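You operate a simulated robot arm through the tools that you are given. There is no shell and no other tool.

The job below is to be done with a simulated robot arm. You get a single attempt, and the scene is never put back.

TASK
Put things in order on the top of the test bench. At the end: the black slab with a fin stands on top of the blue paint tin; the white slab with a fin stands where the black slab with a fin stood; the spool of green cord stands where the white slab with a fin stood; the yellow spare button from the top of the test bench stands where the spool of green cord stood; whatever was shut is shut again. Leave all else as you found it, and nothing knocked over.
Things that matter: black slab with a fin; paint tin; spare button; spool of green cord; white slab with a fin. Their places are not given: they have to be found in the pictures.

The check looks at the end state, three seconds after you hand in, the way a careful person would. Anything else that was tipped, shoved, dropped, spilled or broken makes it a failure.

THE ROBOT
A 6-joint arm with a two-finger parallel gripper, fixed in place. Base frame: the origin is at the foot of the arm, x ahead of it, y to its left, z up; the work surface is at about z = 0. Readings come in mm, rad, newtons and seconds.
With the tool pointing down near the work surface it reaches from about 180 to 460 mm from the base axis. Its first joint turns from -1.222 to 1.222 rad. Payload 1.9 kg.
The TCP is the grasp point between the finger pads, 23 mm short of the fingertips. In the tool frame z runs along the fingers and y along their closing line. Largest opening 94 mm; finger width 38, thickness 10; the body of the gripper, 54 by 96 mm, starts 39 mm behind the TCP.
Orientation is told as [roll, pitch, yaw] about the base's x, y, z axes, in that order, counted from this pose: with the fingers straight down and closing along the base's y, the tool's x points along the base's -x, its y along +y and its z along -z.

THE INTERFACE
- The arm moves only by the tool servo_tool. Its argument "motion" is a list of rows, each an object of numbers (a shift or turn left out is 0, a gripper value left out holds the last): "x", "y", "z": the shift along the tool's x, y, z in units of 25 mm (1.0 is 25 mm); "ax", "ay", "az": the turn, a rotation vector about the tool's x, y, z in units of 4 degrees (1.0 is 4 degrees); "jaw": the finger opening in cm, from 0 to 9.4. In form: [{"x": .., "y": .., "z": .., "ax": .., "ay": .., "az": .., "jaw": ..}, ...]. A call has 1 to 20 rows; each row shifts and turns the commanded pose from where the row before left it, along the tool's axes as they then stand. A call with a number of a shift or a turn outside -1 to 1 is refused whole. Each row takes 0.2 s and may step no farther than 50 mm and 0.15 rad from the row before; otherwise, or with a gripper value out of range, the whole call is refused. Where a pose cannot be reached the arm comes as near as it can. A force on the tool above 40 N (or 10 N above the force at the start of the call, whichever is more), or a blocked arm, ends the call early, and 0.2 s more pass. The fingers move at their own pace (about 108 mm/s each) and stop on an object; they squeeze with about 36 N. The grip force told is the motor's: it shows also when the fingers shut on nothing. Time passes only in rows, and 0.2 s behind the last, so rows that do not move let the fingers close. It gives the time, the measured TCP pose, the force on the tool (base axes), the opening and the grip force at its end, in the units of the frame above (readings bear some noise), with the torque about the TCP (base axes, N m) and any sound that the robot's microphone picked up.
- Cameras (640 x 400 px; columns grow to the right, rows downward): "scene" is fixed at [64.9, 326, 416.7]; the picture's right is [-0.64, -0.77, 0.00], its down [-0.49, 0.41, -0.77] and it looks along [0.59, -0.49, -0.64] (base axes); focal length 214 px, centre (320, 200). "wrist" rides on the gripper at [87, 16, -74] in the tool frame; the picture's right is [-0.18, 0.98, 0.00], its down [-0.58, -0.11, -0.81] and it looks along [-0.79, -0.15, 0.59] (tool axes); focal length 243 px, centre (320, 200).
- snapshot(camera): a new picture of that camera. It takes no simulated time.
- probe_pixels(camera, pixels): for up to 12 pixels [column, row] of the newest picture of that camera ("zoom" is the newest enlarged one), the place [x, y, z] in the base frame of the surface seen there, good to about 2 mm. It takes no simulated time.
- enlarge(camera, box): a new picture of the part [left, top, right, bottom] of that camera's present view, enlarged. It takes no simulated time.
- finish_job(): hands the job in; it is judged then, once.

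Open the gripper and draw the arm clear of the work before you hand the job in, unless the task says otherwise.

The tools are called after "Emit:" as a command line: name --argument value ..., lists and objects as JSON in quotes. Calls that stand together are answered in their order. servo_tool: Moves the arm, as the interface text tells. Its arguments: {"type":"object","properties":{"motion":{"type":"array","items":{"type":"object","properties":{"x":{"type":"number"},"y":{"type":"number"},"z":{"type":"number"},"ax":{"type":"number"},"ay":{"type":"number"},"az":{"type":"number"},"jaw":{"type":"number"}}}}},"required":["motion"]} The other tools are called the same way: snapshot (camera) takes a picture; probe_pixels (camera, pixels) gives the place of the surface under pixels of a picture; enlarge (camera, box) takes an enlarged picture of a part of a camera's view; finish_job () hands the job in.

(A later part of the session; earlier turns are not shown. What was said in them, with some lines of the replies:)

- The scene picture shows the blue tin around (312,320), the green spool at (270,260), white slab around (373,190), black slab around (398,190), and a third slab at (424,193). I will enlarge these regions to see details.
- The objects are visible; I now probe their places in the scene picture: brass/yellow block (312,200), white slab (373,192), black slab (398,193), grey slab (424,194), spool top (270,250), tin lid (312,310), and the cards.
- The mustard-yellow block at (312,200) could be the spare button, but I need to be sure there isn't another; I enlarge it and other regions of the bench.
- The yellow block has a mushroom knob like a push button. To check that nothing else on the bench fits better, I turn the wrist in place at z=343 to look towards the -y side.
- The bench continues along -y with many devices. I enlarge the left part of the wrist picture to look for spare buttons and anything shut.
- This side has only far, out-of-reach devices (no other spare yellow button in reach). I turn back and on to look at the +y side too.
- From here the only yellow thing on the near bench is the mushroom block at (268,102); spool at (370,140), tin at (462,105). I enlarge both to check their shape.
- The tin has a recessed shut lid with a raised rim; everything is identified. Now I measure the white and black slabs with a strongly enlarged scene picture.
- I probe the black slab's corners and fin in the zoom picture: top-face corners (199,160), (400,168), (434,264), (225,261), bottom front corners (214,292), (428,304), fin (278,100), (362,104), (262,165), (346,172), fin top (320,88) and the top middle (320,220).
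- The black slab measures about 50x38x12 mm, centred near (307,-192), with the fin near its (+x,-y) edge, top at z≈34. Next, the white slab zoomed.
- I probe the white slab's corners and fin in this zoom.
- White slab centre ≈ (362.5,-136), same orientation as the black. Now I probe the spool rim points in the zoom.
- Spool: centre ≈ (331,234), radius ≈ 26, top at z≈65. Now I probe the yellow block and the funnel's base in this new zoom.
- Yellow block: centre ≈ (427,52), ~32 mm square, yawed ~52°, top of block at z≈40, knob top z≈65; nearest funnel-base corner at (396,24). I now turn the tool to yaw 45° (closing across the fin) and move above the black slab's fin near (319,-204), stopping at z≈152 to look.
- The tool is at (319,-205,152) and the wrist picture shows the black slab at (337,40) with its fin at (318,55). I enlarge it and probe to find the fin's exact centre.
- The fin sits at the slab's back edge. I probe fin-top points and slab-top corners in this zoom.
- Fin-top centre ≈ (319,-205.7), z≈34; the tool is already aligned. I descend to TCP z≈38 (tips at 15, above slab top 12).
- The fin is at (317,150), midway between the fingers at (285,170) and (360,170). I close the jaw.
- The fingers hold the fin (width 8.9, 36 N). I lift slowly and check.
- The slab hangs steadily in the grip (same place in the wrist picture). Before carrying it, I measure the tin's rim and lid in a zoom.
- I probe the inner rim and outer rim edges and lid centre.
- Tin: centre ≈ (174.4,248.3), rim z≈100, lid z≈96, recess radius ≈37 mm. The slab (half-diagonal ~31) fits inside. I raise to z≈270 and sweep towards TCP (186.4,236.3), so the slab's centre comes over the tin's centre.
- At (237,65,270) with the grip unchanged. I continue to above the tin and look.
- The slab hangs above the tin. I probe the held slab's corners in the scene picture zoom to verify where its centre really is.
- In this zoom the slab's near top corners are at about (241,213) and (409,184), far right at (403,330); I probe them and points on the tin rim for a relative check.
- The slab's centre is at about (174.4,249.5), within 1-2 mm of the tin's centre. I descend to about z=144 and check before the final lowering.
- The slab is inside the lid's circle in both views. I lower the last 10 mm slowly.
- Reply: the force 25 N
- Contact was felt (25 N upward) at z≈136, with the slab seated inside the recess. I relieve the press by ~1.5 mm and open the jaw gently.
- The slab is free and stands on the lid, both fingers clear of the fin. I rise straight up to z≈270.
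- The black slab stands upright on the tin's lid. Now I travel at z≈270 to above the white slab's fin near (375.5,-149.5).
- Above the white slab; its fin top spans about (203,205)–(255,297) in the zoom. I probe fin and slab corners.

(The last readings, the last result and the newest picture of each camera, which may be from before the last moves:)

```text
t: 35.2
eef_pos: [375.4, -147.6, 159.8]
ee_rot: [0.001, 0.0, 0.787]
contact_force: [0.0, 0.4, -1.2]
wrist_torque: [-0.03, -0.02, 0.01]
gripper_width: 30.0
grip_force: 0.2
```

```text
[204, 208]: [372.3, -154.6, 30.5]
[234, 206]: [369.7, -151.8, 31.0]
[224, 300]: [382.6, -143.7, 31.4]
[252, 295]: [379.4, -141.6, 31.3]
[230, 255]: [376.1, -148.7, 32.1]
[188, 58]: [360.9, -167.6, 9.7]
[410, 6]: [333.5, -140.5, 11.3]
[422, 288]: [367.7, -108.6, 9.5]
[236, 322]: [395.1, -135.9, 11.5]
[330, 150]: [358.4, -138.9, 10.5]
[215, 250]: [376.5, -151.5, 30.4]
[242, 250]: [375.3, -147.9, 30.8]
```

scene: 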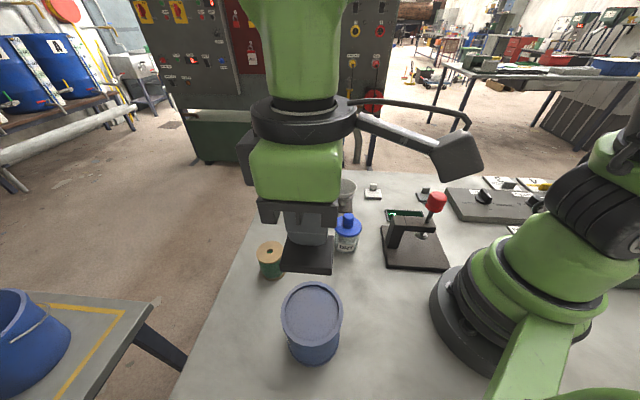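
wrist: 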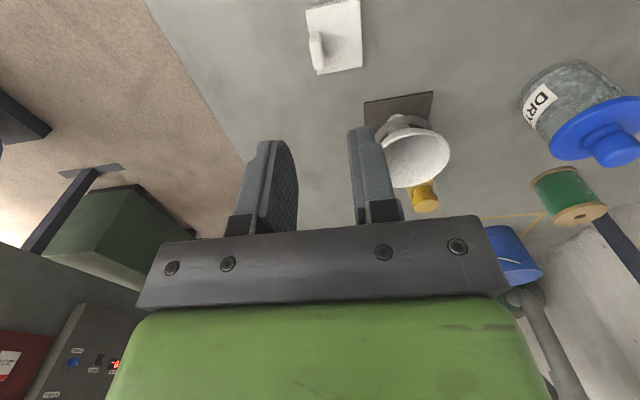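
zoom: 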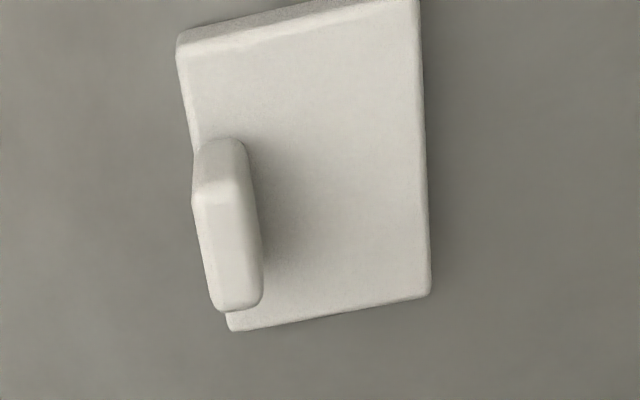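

White fin centre ≈ (376,-148.6), slab centre ≈ (363.5,-137), fin top z≈31, slab top ≈10.7. I descend to TCP z≈37 and close on the fin.

Emit:
servo_tool --motion '[{"z": 0.9, "x": 0.01, "y": -0.045}, {"z": 0.95}, {"z": 0.95}, {"z": 0.95}, {"z": 0.7}, {"z": 0.46}, {}]'

Emit:
snapshot --camera "wrist"

```text
t: 36.8
eef_pos: [376.7, -147.5, 35.1]
ee_rot: [0.001, 0.0, 0.786]
contact_force: [-0.3, 0.0, -0.4]
wrist_torque: [0.02, -0.02, -0.01]
gripper_width: 30.1
grip_force: 0.0
```

```text
taken
```

wrist: 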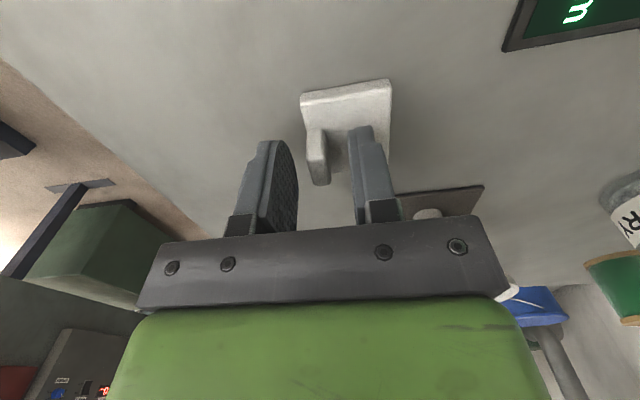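

The fin is centred between the fingers, at (318,155). TCP reads 35 so I raise 1.5 mm for tip clearance and close.

Emit:
servo_tool --motion '[{"z": -0.06}, {"jaw": 0}, {}, {}, {}]'

Emit:
snapshot --camera "wrist"

```text
t: 38.0
eef_pos: [375.7, -149.1, 36.5]
ee_rot: [0.0, 0.001, 0.786]
contact_force: [-0.3, -0.4, 0.1]
wrist_torque: [-0.01, -0.02, 0.03]
gripper_width: 8.3
grip_force: 35.6
```

```text
taken
```

wrist: 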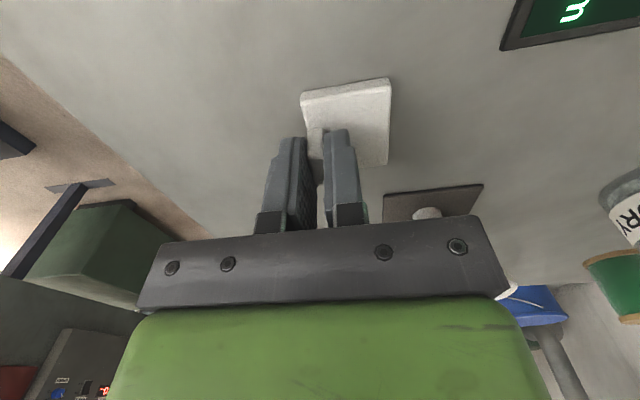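

Gripped at width 8.3. I lift 60 mm, carry it 80 mm along the row to the black slab's old spot (TCP target (319.4,-205.3)), staying high, and look.

Emit:
servo_tool --motion '[{"z": -0.3}, {"z": -0.7}, {"z": -0.9}, {"z": -0.6}, {"x": 0.5}, {"x": 0.8}, {"x": 0.8}, {"x": 0.7}, {"x": 0.41}, {}, {}]'

Emit:
snapshot --camera "wrist"

Emit:
snapshot --camera "scene"

```text
t: 40.4
eef_pos: [318.6, -205.4, 99.9]
ee_rot: [0.0, -0.001, 0.785]
contact_force: [0.4, 0.1, -0.5]
wrist_torque: [0.02, -0.01, 0.0]
gripper_width: 8.3
grip_force: 36.2
```

```text
taken
```

wrist: 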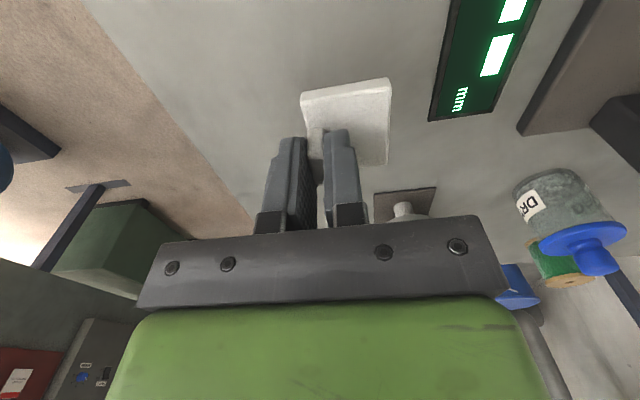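

```text
taken
```

scene: 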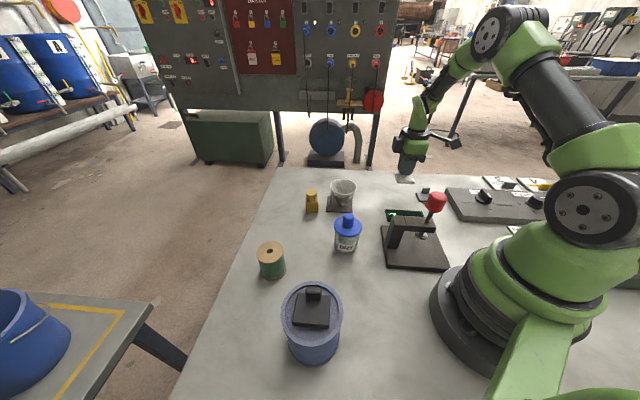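

The white slab is over the old black spot at (318.6,-205.4). I lower it: fast to about z=42, then gently to contact.

Emit:
servo_tool --motion '[{"z": 0.8}, {"z": 0.8}, {"z": 0.5}, {"z": 0.2}, {"z": 0.08}, {"z": 0.06}, {"z": 0.04}, {"z": 0.03}, {}]'

```text
t: 42.4
eef_pos: [319.1, -204.9, 36.9]
ee_rot: [0.001, 0.0, 0.786]
contact_force: [-1.3, 0.9, 5.9]
wrist_torque: [0.04, 0.05, 0.01]
gripper_width: 8.3
grip_force: 36.1
```

Light contact (6 N) at z≈36.9. I open the jaw to release the white slab.

Emit:
servo_tool --motion '[{"jaw": 1.4}, {"jaw": 3}, {}, {}]'

Emit:
snapshot --camera "wrist"

```text
t: 43.4
eef_pos: [318.2, -205.7, 36.8]
ee_rot: [-0.001, -0.001, 0.785]
contact_force: [-0.2, 1.1, -1.2]
wrist_torque: [0.0, -0.01, 0.0]
gripper_width: 30.1
grip_force: 0.0
```

```text
taken
```

wrist: 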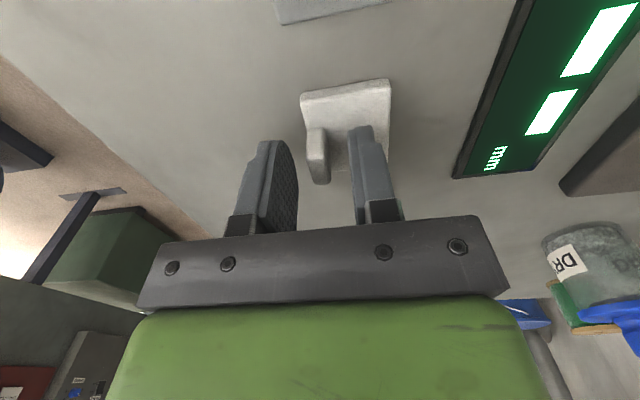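

The slab stands free at the old black spot. I rise to z≈270 and start the travel to the spool at (331,234), opening the jaw to 75 mm once high.

Emit:
servo_tool --motion '[{"z": -0.4}, {"z": -0.9}, {"z": -1}, {"z": -1}, {"z": -1}, {"z": -1}, {"z": -1}, {"z": -1}, {"z": -1}, {"z": -1}, {"x": -0.982, "y": 0.929, "jaw": 7.5}, {"x": -0.982, "y": 0.929}, {"x": -0.982, "y": 0.929}, {"x": -0.982, "y": 0.929}, {"x": -0.982, "y": 0.929}, {"x": -0.982, "y": 0.929}, {"x": -0.982, "y": 0.929}]'

Emit:
snapshot --camera "scene"

Emit:
enlarge --camera "scene" --box '[360, 170, 440, 220]'

```text
t: 47.0
eef_pos: [326.6, 31.9, 270.4]
ee_rot: [0.0, -0.001, 0.782]
contact_force: [0.1, 0.0, -0.1]
wrist_torque: [0.01, 0.0, -0.01]
gripper_width: 74.8
grip_force: 0.0
```

```text
taken
```

scene: 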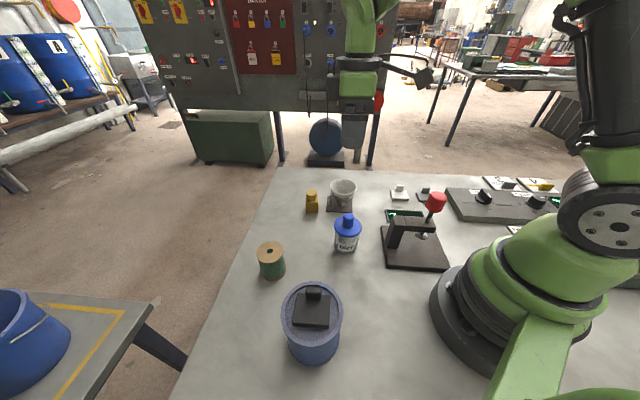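

```text
8.00 times, centred on (400, 195) of scene
```

zoom: 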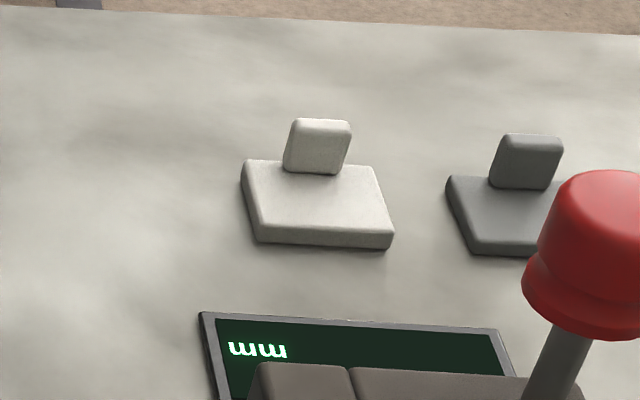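

The white slab stands exactly in the black slab's old place. I continue to above the spool.

Emit:
servo_tool --motion '[{"x": -0.9725, "y": 0.931}, {"x": -0.9725, "y": 0.931}, {"x": -0.9725, "y": 0.931}, {"x": -0.9725, "y": 0.931}, {"x": -0.9725, "y": 0.931}, {"x": -0.9725, "y": 0.931}, {"z": 0.9}, {"z": 0.9}, {"z": 0.9}, {}]'

Emit:
snapshot --camera "wrist"

Emit:
enlarge --camera "wrist" --box '[270, 0, 400, 110]'

```text
t: 49.2
eef_pos: [330.5, 232.3, 203.3]
ee_rot: [0.001, 0.001, 0.788]
contact_force: [0.2, -0.7, -0.4]
wrist_torque: [0.01, 0.0, 0.02]
gripper_width: 74.9
grip_force: 0.1
```

```text
taken
```

wrist: 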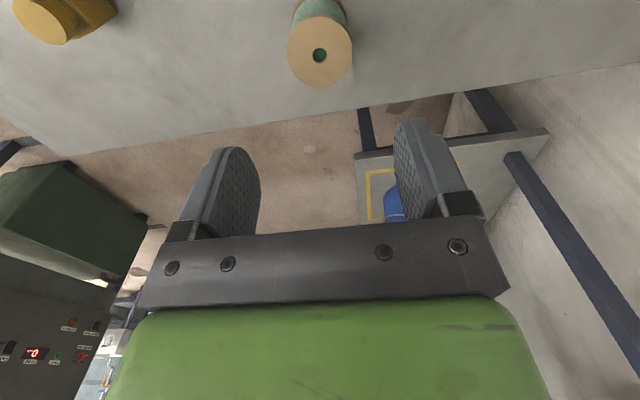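

```text
3.64 times, centred on (335, 55) of wrist
```

zoom: 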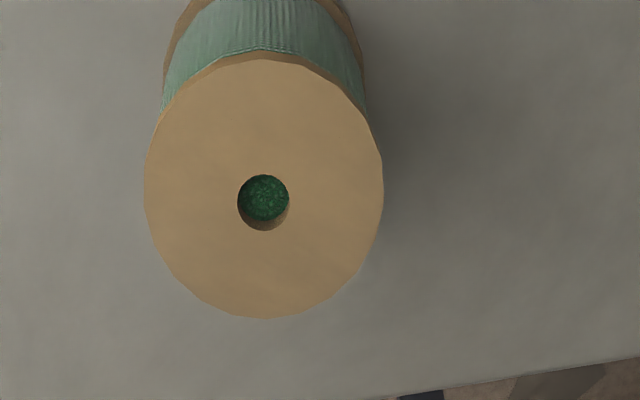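

The spool's top flange fills the zoom; I probe its rim all round to refine the centre.

Emit:
probe_pixels --camera "zoom" --pixels '[[264, 60], [264, 312], [150, 185], [378, 185], [180, 100], [345, 100], [180, 270], [350, 270], [264, 120], [264, 260], [200, 190], [330, 190]]'

```text
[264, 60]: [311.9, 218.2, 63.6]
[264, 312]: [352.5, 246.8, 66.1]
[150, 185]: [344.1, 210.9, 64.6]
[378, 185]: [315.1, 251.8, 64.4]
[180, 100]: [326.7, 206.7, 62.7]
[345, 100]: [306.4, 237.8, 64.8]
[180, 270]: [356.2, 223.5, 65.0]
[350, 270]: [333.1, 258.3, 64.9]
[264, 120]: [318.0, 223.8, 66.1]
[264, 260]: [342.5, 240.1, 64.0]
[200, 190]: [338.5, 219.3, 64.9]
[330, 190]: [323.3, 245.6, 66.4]
```

Spool centre ≈ (331,232.6); the tool is right above it. I descend to TCP z≈48 with the jaw at 75 mm.

Emit:
servo_tool --motion '[{"z": 0.9}, {"z": 0.9}, {"z": 0.9}, {"z": 0.9}, {"z": 0.9}, {"z": 0.9}, {"z": 0.5}, {"z": 0.31}, {}]'

Emit:
snapshot --camera "wrist"

Emit:
enlarge --camera "scene" --box '[220, 180, 340, 300]'

```text
t: 51.2
eef_pos: [330.3, 232.8, 46.3]
ee_rot: [0.0, -0.001, 0.786]
contact_force: [-0.5, 0.8, 0.5]
wrist_torque: [-0.03, 0.02, -0.02]
gripper_width: 75.0
grip_force: 0.0
```

```text
taken
```

wrist: 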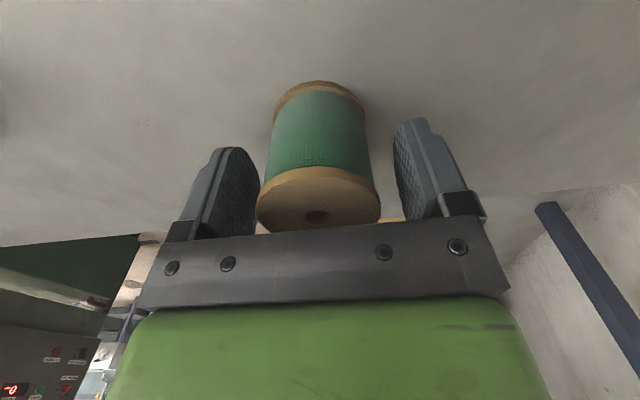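

```text
3.33 times, centred on (280, 240) of scene
```

zoom: 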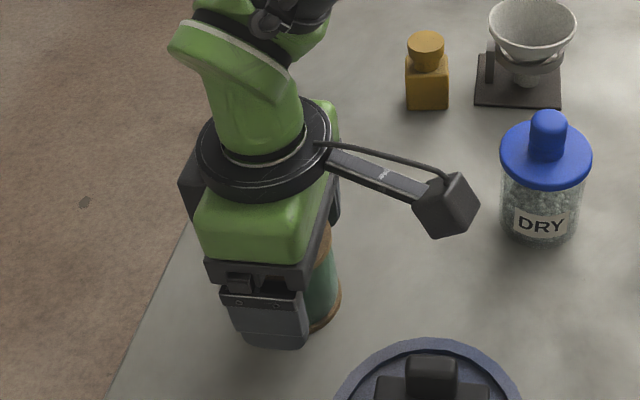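

The spool stands between the fingers, centred near column 319. I close the jaw on it.

Emit:
servo_tool --motion '[{"jaw": 5.6}, {"jaw": 4}, {"jaw": 4}, {}, {}]'

Emit:
snapshot --camera "wrist"

```text
t: 52.4
eef_pos: [329.3, 234.2, 47.6]
ee_rot: [0.002, 0.001, 0.787]
contact_force: [0.3, -0.9, 0.8]
wrist_torque: [-0.02, -0.01, 0.03]
gripper_width: 52.2
grip_force: 36.1
```

```text
taken
```

wrist: 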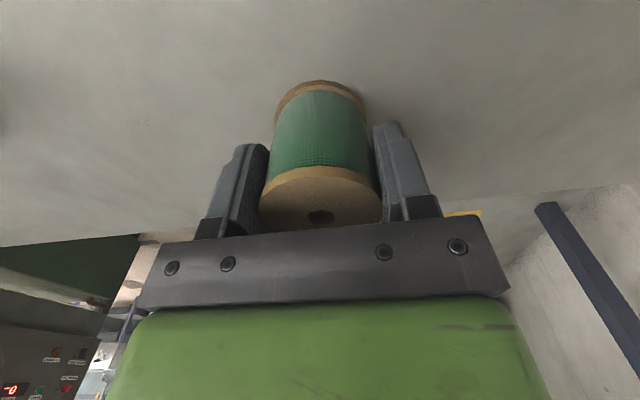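

The grip holds at 52.2 mm with 36 N. I lift slowly and check that the spool hangs straight.

Emit:
servo_tool --motion '[{"z": -0.2}, {"z": -0.4}, {"z": -0.7}, {"z": -0.7}, {}]'

Emit:
snapshot --camera "wrist"

Emit:
enlarge --camera "scene" --box '[220, 160, 340, 300]'

```text
t: 53.6
eef_pos: [329.6, 233.5, 97.5]
ee_rot: [-0.002, 0.001, 0.786]
contact_force: [0.2, -0.4, -0.6]
wrist_torque: [0.01, 0.01, -0.02]
gripper_width: 52.2
grip_force: 35.6
```

```text
taken
```

wrist: 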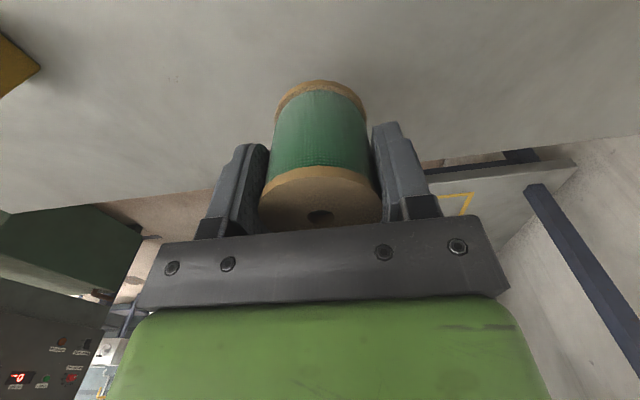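

```text
2.86 times, centred on (280, 230) of scene
```

zoom: 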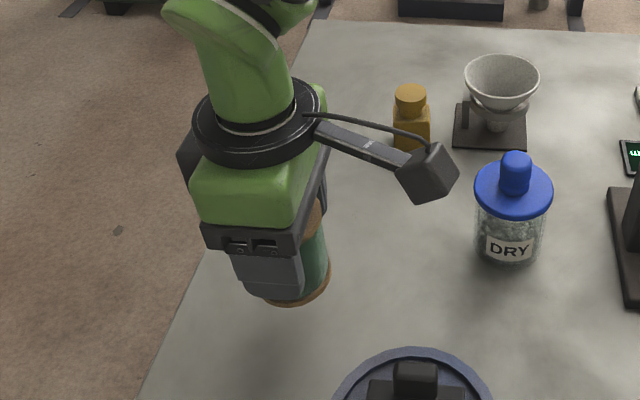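

The spool hangs straight and unchanged. I raise to z≈270 and carry it towards the white slab's old spot (363.4,-137.2).

Emit:
servo_tool --motion '[{"z": -0.9}, {"z": -1}, {"z": -1}, {"z": -1}, {"z": -1}, {"z": -1}, {"z": -0.9}, {"x": 0.34, "y": -0.408}, {"x": 0.681, "y": -0.8166}, {"x": 0.681, "y": -0.8166}, {"x": 0.681, "y": -0.8166}, {"x": 0.681, "y": -0.8166}, {"x": 0.681, "y": -0.8166}, {"x": 0.681, "y": -0.8166}, {"x": 0.681, "y": -0.8166}, {"x": 0.681, "y": -0.8166}, {"x": 0.681, "y": -0.8166}, {"x": 0.681, "y": -0.8166}, {"x": 0.681, "y": -0.8166}]'

```text
t: 57.6
eef_pos: [357.7, -71.0, 267.0]
ee_rot: [0.0, 0.001, 0.783]
contact_force: [0.3, 0.6, -0.4]
wrist_torque: [-0.01, 0.0, 0.0]
gripper_width: 52.2
grip_force: 36.2
```

At (358,-71,267), on path. I finish the travel and look before lowering.

Emit:
servo_tool --motion '[{"x": 0.6, "y": -0.72}, {"x": 0.6, "y": -0.72}, {"x": 0.5, "y": -0.6}, {}, {"z": 0.9}, {"z": 0.9}, {"z": 0.9}, {"z": 0.5}, {}]'

Emit:
snapshot --camera "wrist"

Emit:
snapshot --camera "scene"

```text
t: 59.6
eef_pos: [363.4, -137.2, 185.8]
ee_rot: [0.0, 0.0, 0.783]
contact_force: [0.0, -0.1, -1.5]
wrist_torque: [0.0, -0.02, 0.01]
gripper_width: 52.7
grip_force: 35.6
```

```text
taken
```

wrist: 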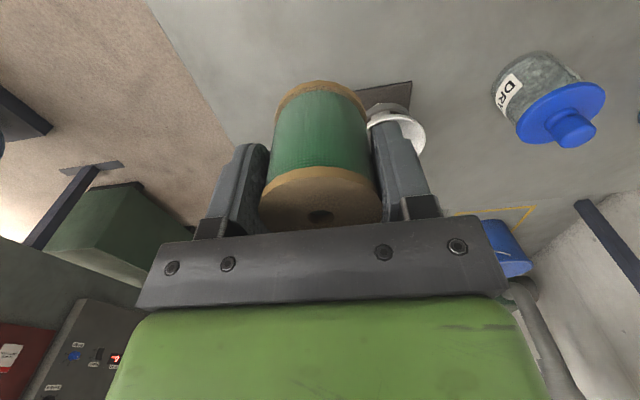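

```text
taken
```

scene: 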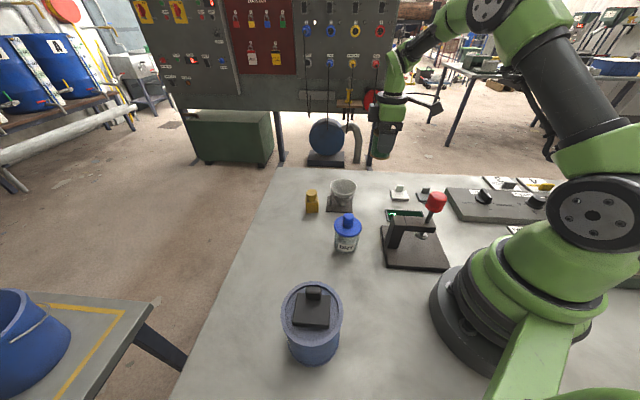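

All clear at the spot (363.4,-137.2). I lower the spool quickly to about z=58 and then gently until contact.

Emit:
servo_tool --motion '[{"z": 0.9}, {"z": 0.95}, {"z": 0.95}, {"z": 0.95}, {"z": 0.8}, {"z": 0.5}, {}, {"z": 0.15}, {"z": 0.1}, {"z": 0.08}, {"z": 0.06}, {}]'

```text
t: 62.2
eef_pos: [365.0, -136.9, 50.4]
ee_rot: [0.0, 0.001, 0.785]
contact_force: [0.6, -0.6, -0.1]
wrist_torque: [-0.02, 0.02, 0.0]
gripper_width: 52.2
grip_force: 36.5
```

No contact yet at z≈50 (gripped at ≈47). I go on in small steps.

Emit:
servo_tool --motion '[{"z": 0.05}, {"z": 0.04}, {"z": 0.03}, {"z": 0.02}, {}]'

Emit:
snapshot --camera "wrist"

```text
t: 63.4
eef_pos: [364.8, -136.5, 48.5]
ee_rot: [-0.001, -0.002, 0.784]
contact_force: [0.0, -0.2, -1.4]
wrist_torque: [-0.01, -0.03, -0.02]
gripper_width: 52.5
grip_force: 36.1
```

```text
taken
```

wrist: 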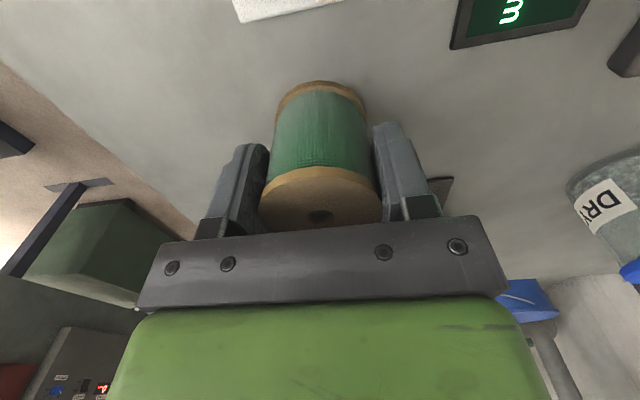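

Still no contact at z≈48.5; a few more millimetre steps.

Emit:
servo_tool --motion '[{"z": 0.03}, {"z": 0.03}, {"z": 0.02}, {}, {}]'

```text
t: 64.2
eef_pos: [364.1, -136.8, 47.0]
ee_rot: [0.0, -0.002, 0.782]
contact_force: [-3.4, 0.4, 6.9]
wrist_torque: [-0.01, -0.02, -0.01]
gripper_width: 52.4
grip_force: 35.6
stopped in row 4: the force on the tool passed its limit at 41 N (the readings are from after the stop); the commanded pose is now the measured one
```

The spool has touched down (force peaked, now 7 N). I release by opening the jaw to 75 mm.

Emit:
servo_tool --motion '[{"jaw": 6}, {"jaw": 7.5}, {}, {}]'

Emit:
snapshot --camera "wrist"

Emit:
enlarge --camera "scene" --box '[330, 130, 440, 220]'

```text
t: 65.2
eef_pos: [365.2, -136.9, 46.0]
ee_rot: [0.002, -0.001, 0.78]
contact_force: [-0.2, 0.7, -0.4]
wrist_torque: [-0.01, 0.01, 0.0]
gripper_width: 74.9
grip_force: 0.1
```

```text
taken
```

wrist: 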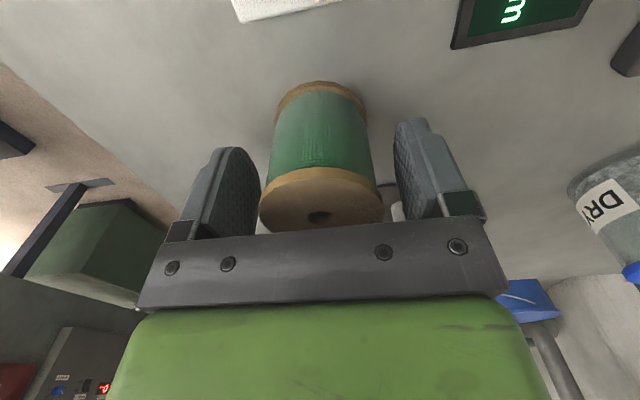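

```text
4.44 times, centred on (385, 175) of scene
```

zoom: 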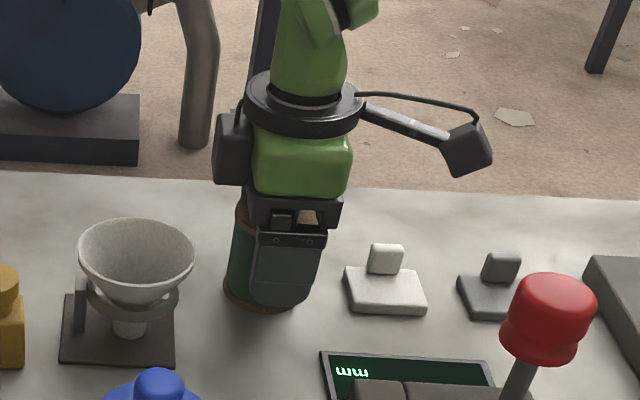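

The spool stands free at the white slab's old place. I rise to z≈200, travel to above the yellow block (427,52), and turn to yaw ≈52°.

Emit:
servo_tool --motion '[{"z": -0.5}, {"z": -0.95}, {"z": -0.95}, {"z": -0.95}, {"z": -0.95}, {"z": -0.95}, {"z": -0.95}, {"x": -0.8875, "y": 0.4475}, {"x": -0.8875, "y": 0.4475}, {"x": -0.8875, "y": 0.4475}, {"x": -0.8875, "y": 0.4475}, {"x": -0.8875, "y": 0.4475}, {"x": -0.8875, "y": 0.4475}, {"x": -0.8875, "y": 0.4475}, {"x": -0.8875, "y": 0.4475}, {"az": -0.9}, {"az": -0.9}, {}]'

Emit:
snapshot --camera "wrist"

Emit:
snapshot --camera "scene"

```text
t: 69.0
eef_pos: [426.3, 51.8, 202.6]
ee_rot: [0.0, -0.003, 0.907]
contact_force: [-0.7, 0.0, 0.0]
wrist_torque: [-0.06, 0.01, 0.01]
gripper_width: 74.8
grip_force: 0.0
```

```text
taken
```

wrist: 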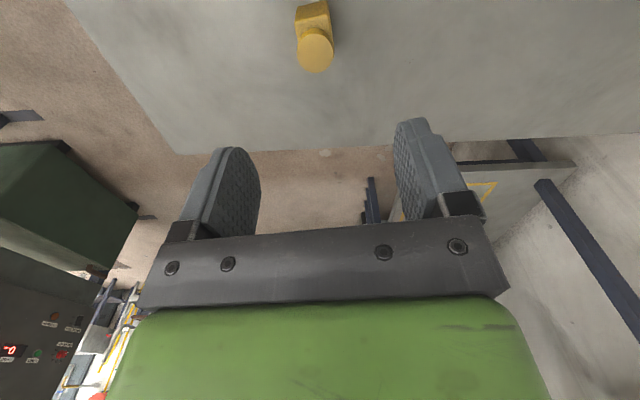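

```text
taken
```

scene: 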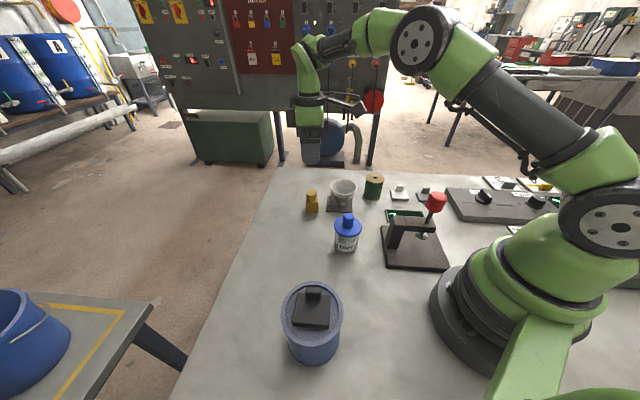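

The spool now stands at (374,187) where the white slab was, and the tool is over the yellow block, seen at (313,35) in the wrist picture. I enlarge it there to get its exact centre and orientation.

Emit:
enlarge --camera "wrist" --box '[275, 0, 355, 80]'

```text
5.00 times, centred on (315, 40) of wrist
```

zoom: 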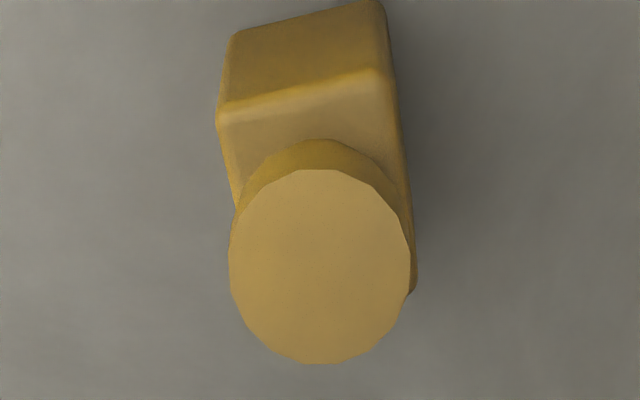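

I probe the knob's rim and the block's corners.

Emit:
probe_pixels --camera "zoom" --pixels '[[320, 176], [320, 358], [236, 265], [404, 265], [226, 114], [376, 76], [236, 42], [378, 8], [255, 130], [385, 140], [320, 265], [235, 175]]'

```text
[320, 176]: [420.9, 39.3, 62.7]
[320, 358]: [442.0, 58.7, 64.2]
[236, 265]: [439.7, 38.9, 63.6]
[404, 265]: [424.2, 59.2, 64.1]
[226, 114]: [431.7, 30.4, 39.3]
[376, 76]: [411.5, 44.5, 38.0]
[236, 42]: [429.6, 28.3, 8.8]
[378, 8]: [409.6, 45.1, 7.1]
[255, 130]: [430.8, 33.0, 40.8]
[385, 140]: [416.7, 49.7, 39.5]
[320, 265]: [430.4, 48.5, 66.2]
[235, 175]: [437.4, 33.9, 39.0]
```

Block centre ≈ (428.5,50.8), yaw ≈52°. I shift 2 mm and descend to TCP z≈35 (tips at 12, gripper body above the knob's 65), with the jaw at 55 mm.

Emit:
servo_tool --motion '[{"x": -0.02, "y": -0.085, "jaw": 5.5}, {"z": 0.9}, {"z": 0.9}, {"z": 0.9}, {"z": 0.9}, {"z": 0.9}, {}]'

Emit:
snapshot --camera "wrist"

Emit:
enlarge --camera "scene" --box '[280, 130, 370, 220]'

```text
t: 70.6
eef_pos: [429.6, 52.1, 88.6]
ee_rot: [0.0, -0.003, 0.908]
contact_force: [0.2, 0.3, 0.2]
wrist_torque: [-0.02, -0.01, -0.01]
gripper_width: 54.8
grip_force: 0.0
```

```text
taken
```

wrist: 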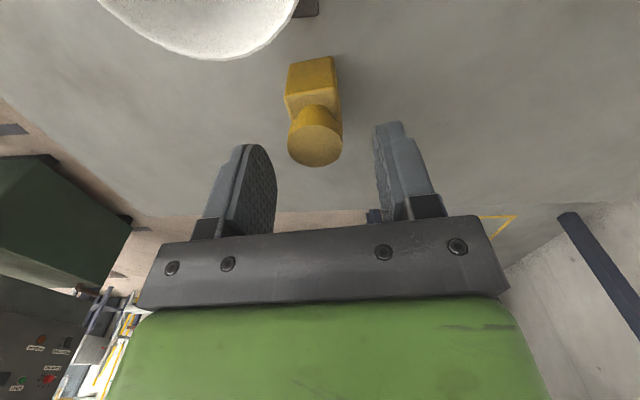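

```text
4.44 times, centred on (325, 175) of scene
```

zoom: 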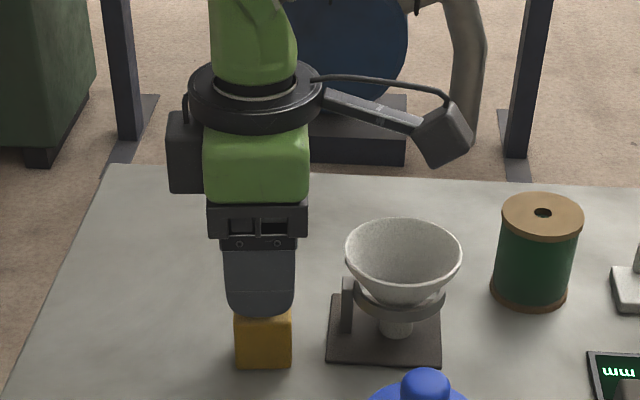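

The camera box of the wrist sits over the funnel, so I check the rim's height before descending further, probing the rim in the wrist picture at (150,35), (200,56), (260,45), (290,15) and in the scene zoom.

Emit:
probe_pixels --camera "wrist" --pixels '[[130, 20], [160, 42], [200, 57], [240, 54], [270, 38], [290, 12], [315, 62], [313, 150]]'

Emit:
probe_pixels --camera "zoom" --pixels '[[403, 223], [350, 250], [455, 250], [400, 292], [425, 165], [443, 135], [420, 110], [470, 150]]'

```text
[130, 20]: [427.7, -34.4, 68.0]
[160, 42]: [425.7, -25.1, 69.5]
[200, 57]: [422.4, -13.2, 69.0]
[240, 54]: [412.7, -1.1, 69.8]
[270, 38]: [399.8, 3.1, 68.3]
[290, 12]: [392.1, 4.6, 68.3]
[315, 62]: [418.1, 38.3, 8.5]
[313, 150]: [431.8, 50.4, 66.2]
```

```text
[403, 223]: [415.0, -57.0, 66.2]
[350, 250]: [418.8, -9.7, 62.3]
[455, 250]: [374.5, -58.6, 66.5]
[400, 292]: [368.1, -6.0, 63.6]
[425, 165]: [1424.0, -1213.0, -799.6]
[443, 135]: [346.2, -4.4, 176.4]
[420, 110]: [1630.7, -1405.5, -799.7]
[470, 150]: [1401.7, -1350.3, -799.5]
```

The rim is at z≈69, and the camera box stays ≥18 mm above it at TCP z=38. I shift 2 mm in tool -y to centre on the knob and descend to z≈38.

Emit:
servo_tool --motion '[{"y": -0.08, "z": 0.5}, {"z": 0.6}, {"z": 0.5}, {"z": 0.42}, {}]'

Emit:
snapshot --camera "wrist"

Emit:
enlarge --camera "scene" --box '[280, 130, 370, 220]'

```text
t: 71.8
eef_pos: [431.1, 49.3, 38.6]
ee_rot: [0.0, -0.001, 0.908]
contact_force: [1.3, -0.2, 0.7]
wrist_torque: [0.03, 0.01, 0.03]
gripper_width: 54.9
grip_force: 0.0
```

```text
taken
```

wrist: 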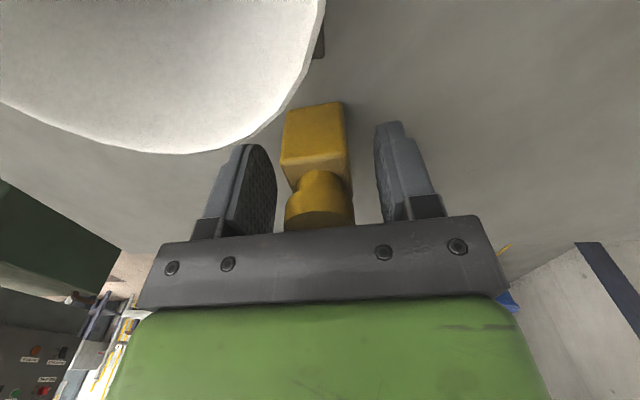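

```text
4.44 times, centred on (325, 175) of scene
```

zoom: 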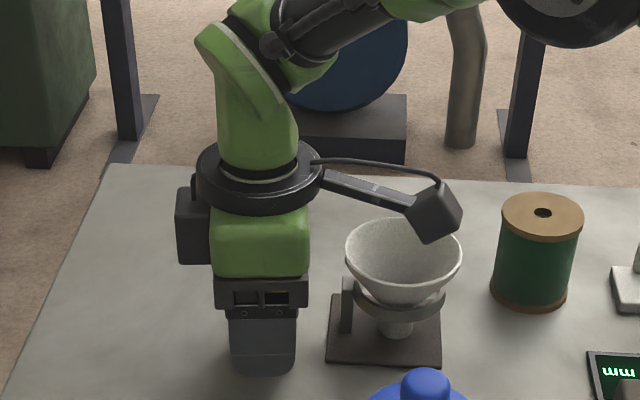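

The block is centred between the fingers at column ~318 and the camera box clears the funnel. I close the jaw.

Emit:
servo_tool --motion '[{"jaw": 4}, {"jaw": 2}, {}, {}, {}]'

Emit:
snapshot --camera "wrist"

```text
t: 73.0
eef_pos: [430.4, 48.0, 39.1]
ee_rot: [0.001, -0.001, 0.909]
contact_force: [0.3, -0.4, -0.2]
wrist_torque: [0.02, 0.02, 0.02]
gripper_width: 29.5
grip_force: 36.1
```

```text
taken
```

wrist: 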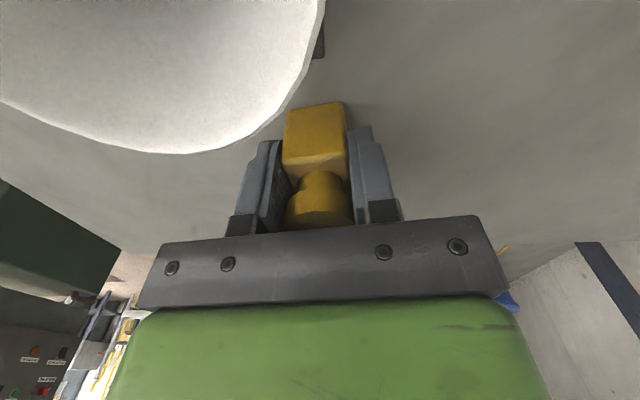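

Gripped at 29.5 mm. I lift to z≈170 slowly, then carry it to the spool's old spot (331,232.7).

Emit:
servo_tool --motion '[{"z": -0.2}, {"z": -0.5}, {"z": -0.9}, {"z": -0.9}, {"z": -0.9}, {"z": -0.9}, {"z": -0.9}, {"x": -0.209, "y": 0.479}, {"x": -0.417, "y": 0.9585}, {"x": -0.417, "y": 0.9585}, {"x": -0.417, "y": 0.9585}, {"x": -0.417, "y": 0.9585}, {"x": -0.417, "y": 0.9585}, {"x": -0.417, "y": 0.9585}, {"x": -0.417, "y": 0.9585}, {"x": -0.209, "y": 0.479}, {}, {}]'

Emit:
snapshot --camera "wrist"

Emit:
snapshot --camera "scene"

```text
t: 76.8
eef_pos: [330.4, 233.6, 168.7]
ee_rot: [-0.001, -0.001, 0.907]
contact_force: [-0.9, 0.2, -1.6]
wrist_torque: [-0.02, -0.01, 0.0]
gripper_width: 29.7
grip_force: 36.2
```

```text
taken
```

wrist: 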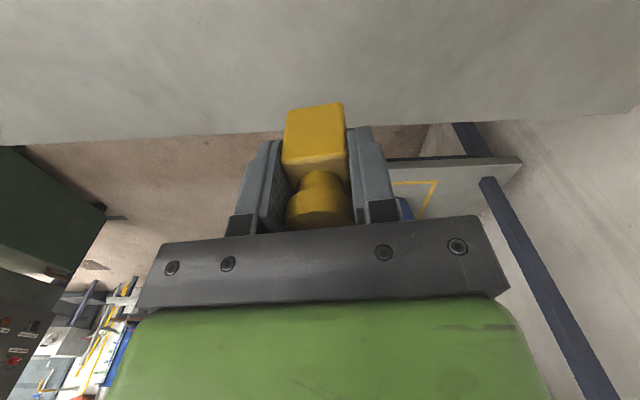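

```text
taken
```

scene: 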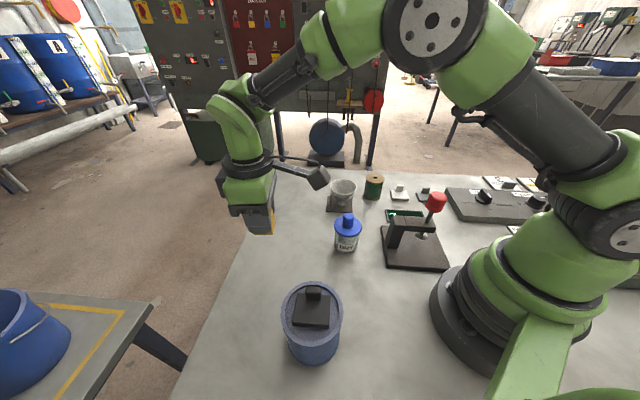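

The block hangs upright over the spool's old spot at (330.4,233.6). I lower it: quickly to about z=49, then gently.

Emit:
servo_tool --motion '[{"z": 0.8}, {"z": 0.95}, {"z": 0.95}, {"z": 0.95}, {"z": 0.7}, {"z": 0.4}, {}, {"z": 0.12}, {"z": 0.08}, {"z": 0.06}, {}]'

```text
t: 79.2
eef_pos: [329.5, 232.7, 43.9]
ee_rot: [-0.001, -0.002, 0.907]
contact_force: [0.2, -0.3, -0.2]
wrist_torque: [-0.01, 0.01, 0.0]
gripper_width: 29.4
grip_force: 36.2
```

No contact yet at z≈43.9 (gripped at ≈39). I continue with 1 mm steps.

Emit:
servo_tool --motion '[{"z": 0.05}, {"z": 0.05}, {"z": 0.03}, {"z": 0.02}, {}]'

```text
t: 80.4
eef_pos: [329.8, 233.3, 39.1]
ee_rot: [0.0, -0.002, 0.907]
contact_force: [-0.2, 0.5, -0.5]
wrist_torque: [0.01, 0.02, 0.0]
gripper_width: 29.3
grip_force: 36.3
```

At z≈39.1 with no force yet; one more small step to make contact.

Emit:
servo_tool --motion '[{"z": 0.02}, {"z": 0.02}, {}]'

```text
t: 81.2
eef_pos: [330.3, 233.0, 39.5]
ee_rot: [0.001, -0.001, 0.907]
contact_force: [0.3, -0.1, -0.5]
wrist_torque: [0.01, 0.01, 0.05]
gripper_width: 29.4
grip_force: 36.1
```

Still no contact force. I look at the gap in the scene picture and step another millimetre.

Emit:
servo_tool --motion '[{"z": 0.02}, {"z": 0.02}, {}]'

Emit:
enlarge --camera "scene" --box '[230, 200, 320, 300]'

```text
t: 82.0
eef_pos: [330.9, 232.7, 38.4]
ee_rot: [0.0, 0.0, 0.907]
contact_force: [-3.3, -2.5, 16.7]
wrist_torque: [-0.08, 0.16, -0.02]
gripper_width: 29.4
grip_force: 35.8
```

```text
4.00 times, centred on (275, 250) of scene
```

zoom: 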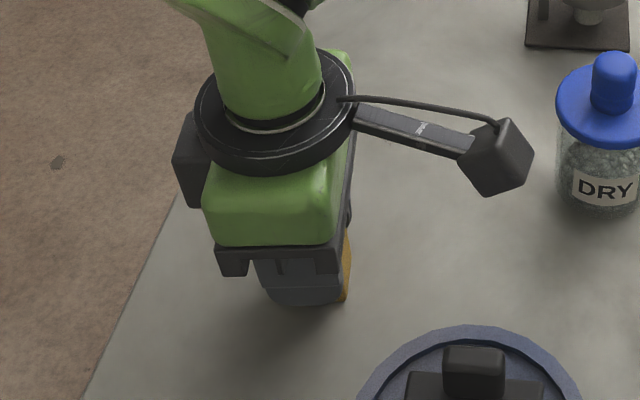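

Contact is made (17 N at z≈38.4). I relieve the press slightly and open the jaw.

Emit:
servo_tool --motion '[{"z": -0.03}, {"jaw": 3.8}, {"jaw": 5.5}, {}, {}]'

Emit:
snapshot --camera "wrist"

```text
t: 83.2
eef_pos: [330.6, 233.1, 39.2]
ee_rot: [-0.001, -0.001, 0.908]
contact_force: [1.3, -0.7, -0.3]
wrist_torque: [0.02, -0.03, -0.01]
gripper_width: 54.9
grip_force: 0.1
```

```text
taken
```

wrist: 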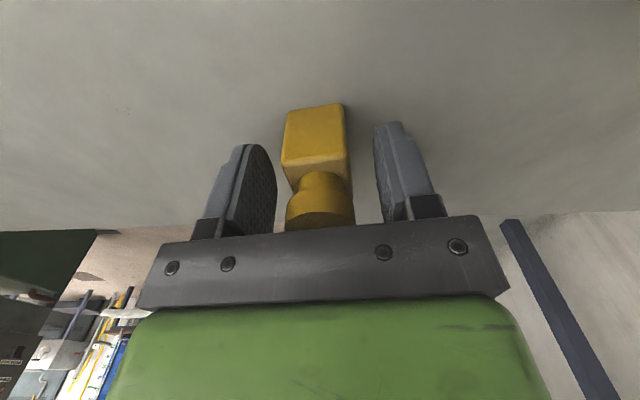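

The block stands upright and free. I rise and return towards the starting pose for a final look.

Emit:
servo_tool --motion '[{"z": -0.3}, {"z": -0.9}, {"z": -1}, {"z": -1}, {"z": -1}, {"z": -1}, {"z": -1}, {"z": -1}, {"z": -1}, {"z": -1}, {"x": 0.936, "y": -0.426}, {"x": 0.936, "y": -0.426}, {"x": 0.936, "y": -0.426}, {"x": 0.936, "y": -0.426}, {"x": 0.936, "y": -0.426}, {"x": 0.936, "y": -0.426}, {"x": 0.936, "y": -0.426}, {"x": 0.936, "y": -0.426}, {"x": 0.936, "y": -0.426}, {"x": 0.936, "y": -0.426}]'

Emit:
servo_tool --motion '[{"az": 1, "z": -0.6}, {"az": 1, "z": -0.6}, {"az": 1, "z": -0.6}, {"az": 1, "z": -0.6}, {"az": 1, "z": -0.6}, {"az": 1}, {"az": 1}, {"az": 1}, {"az": 1}, {"az": 1}, {"az": 1}, {"az": 1}, {"az": 1, "jaw": 9.4}, {}]'

Emit:
snapshot --camera "scene"

Emit:
snapshot --camera "wrist"

```text
t: 87.4
eef_pos: [271.6, -16.2, 267.9]
ee_rot: [0.0, -0.003, 0.908]
contact_force: [0.1, -0.8, -0.6]
wrist_torque: [0.02, 0.02, 0.01]
gripper_width: 55.0
grip_force: 0.0
```

```text
t: 90.4
eef_pos: [271.0, -17.1, 343.7]
ee_rot: [-0.001, -0.003, 0.0]
contact_force: [0.4, -0.1, -0.7]
wrist_torque: [-0.03, -0.01, -0.02]
gripper_width: 94.0
grip_force: 0.0
```

```text
taken
```

scene: 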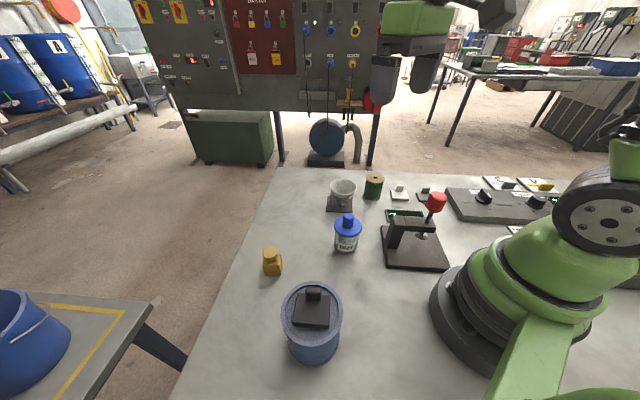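

```text
taken
```

wrist: 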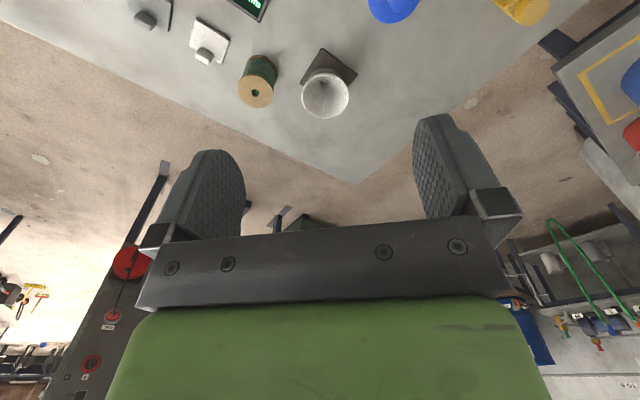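

Everything looks in place: yellow block at (271,262), spool at (374,186), white slab at (400,192), black slab on the tin at (313,310). I enlarge once more to verify all stand level and nothing else moved.

Emit:
enlarge --camera "scene" --box '[290, 160, 450, 260]'

Emit:
enlarge --camera "scene" --box '[220, 220, 380, 380]'

```text
4.00 times, centred on (370, 210) of scene
```

zoom: 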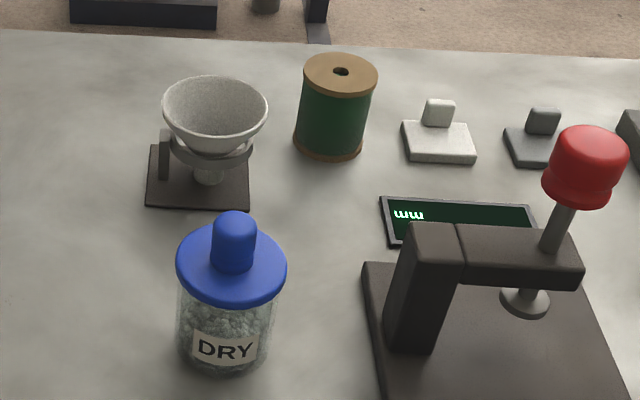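

```text
2.50 times, centred on (300, 300) of scene
```

zoom: 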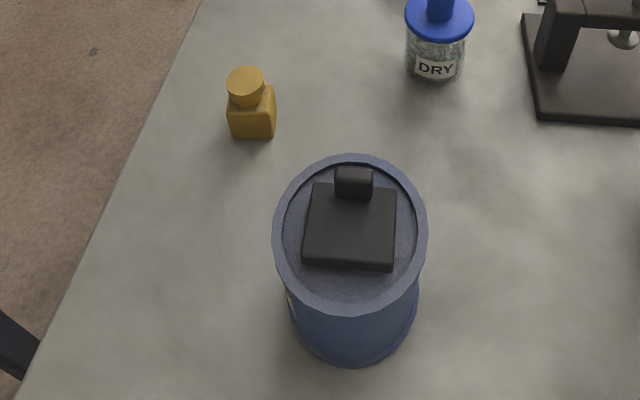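

All four objects stand level in their ordered places, and the funnel, jar, lever stand, displays and grey slab look just as they did at the start. The gripper is open and clear, so I hand in.

Emit:
finish_job

```text
The job is handed in.
```

I finished the moves and handed the job in; I don't have the verdict from the check. In the last pictures all four objects stood level in their new places:

- **Black slab with a fin:** it stands on the lid of the blue paint tin, inside the raised rim.
- **White slab with a fin:** it stands where the black slab stood, with the same orientation.
- **Spool of green cord:** it stands where the white slab stood, within about 2 mm of that slab's centre.
- **Yellow spare button:** it stands where the spool stood, within about 1 mm.

I took the mustard-yellow block with a mushroom knob to be the spare button. It was the only loose yellow object I saw within the arm's reach. There is one other yellow piece, on a card marked "4" at the far end of the bench, which is out of reach.

I opened nothing, so there was nothing to shut again. The funnel, jar, lever stand, display and grey slab looked unchanged in the last picture. The gripper was open and the arm clear of the work when I handed in.
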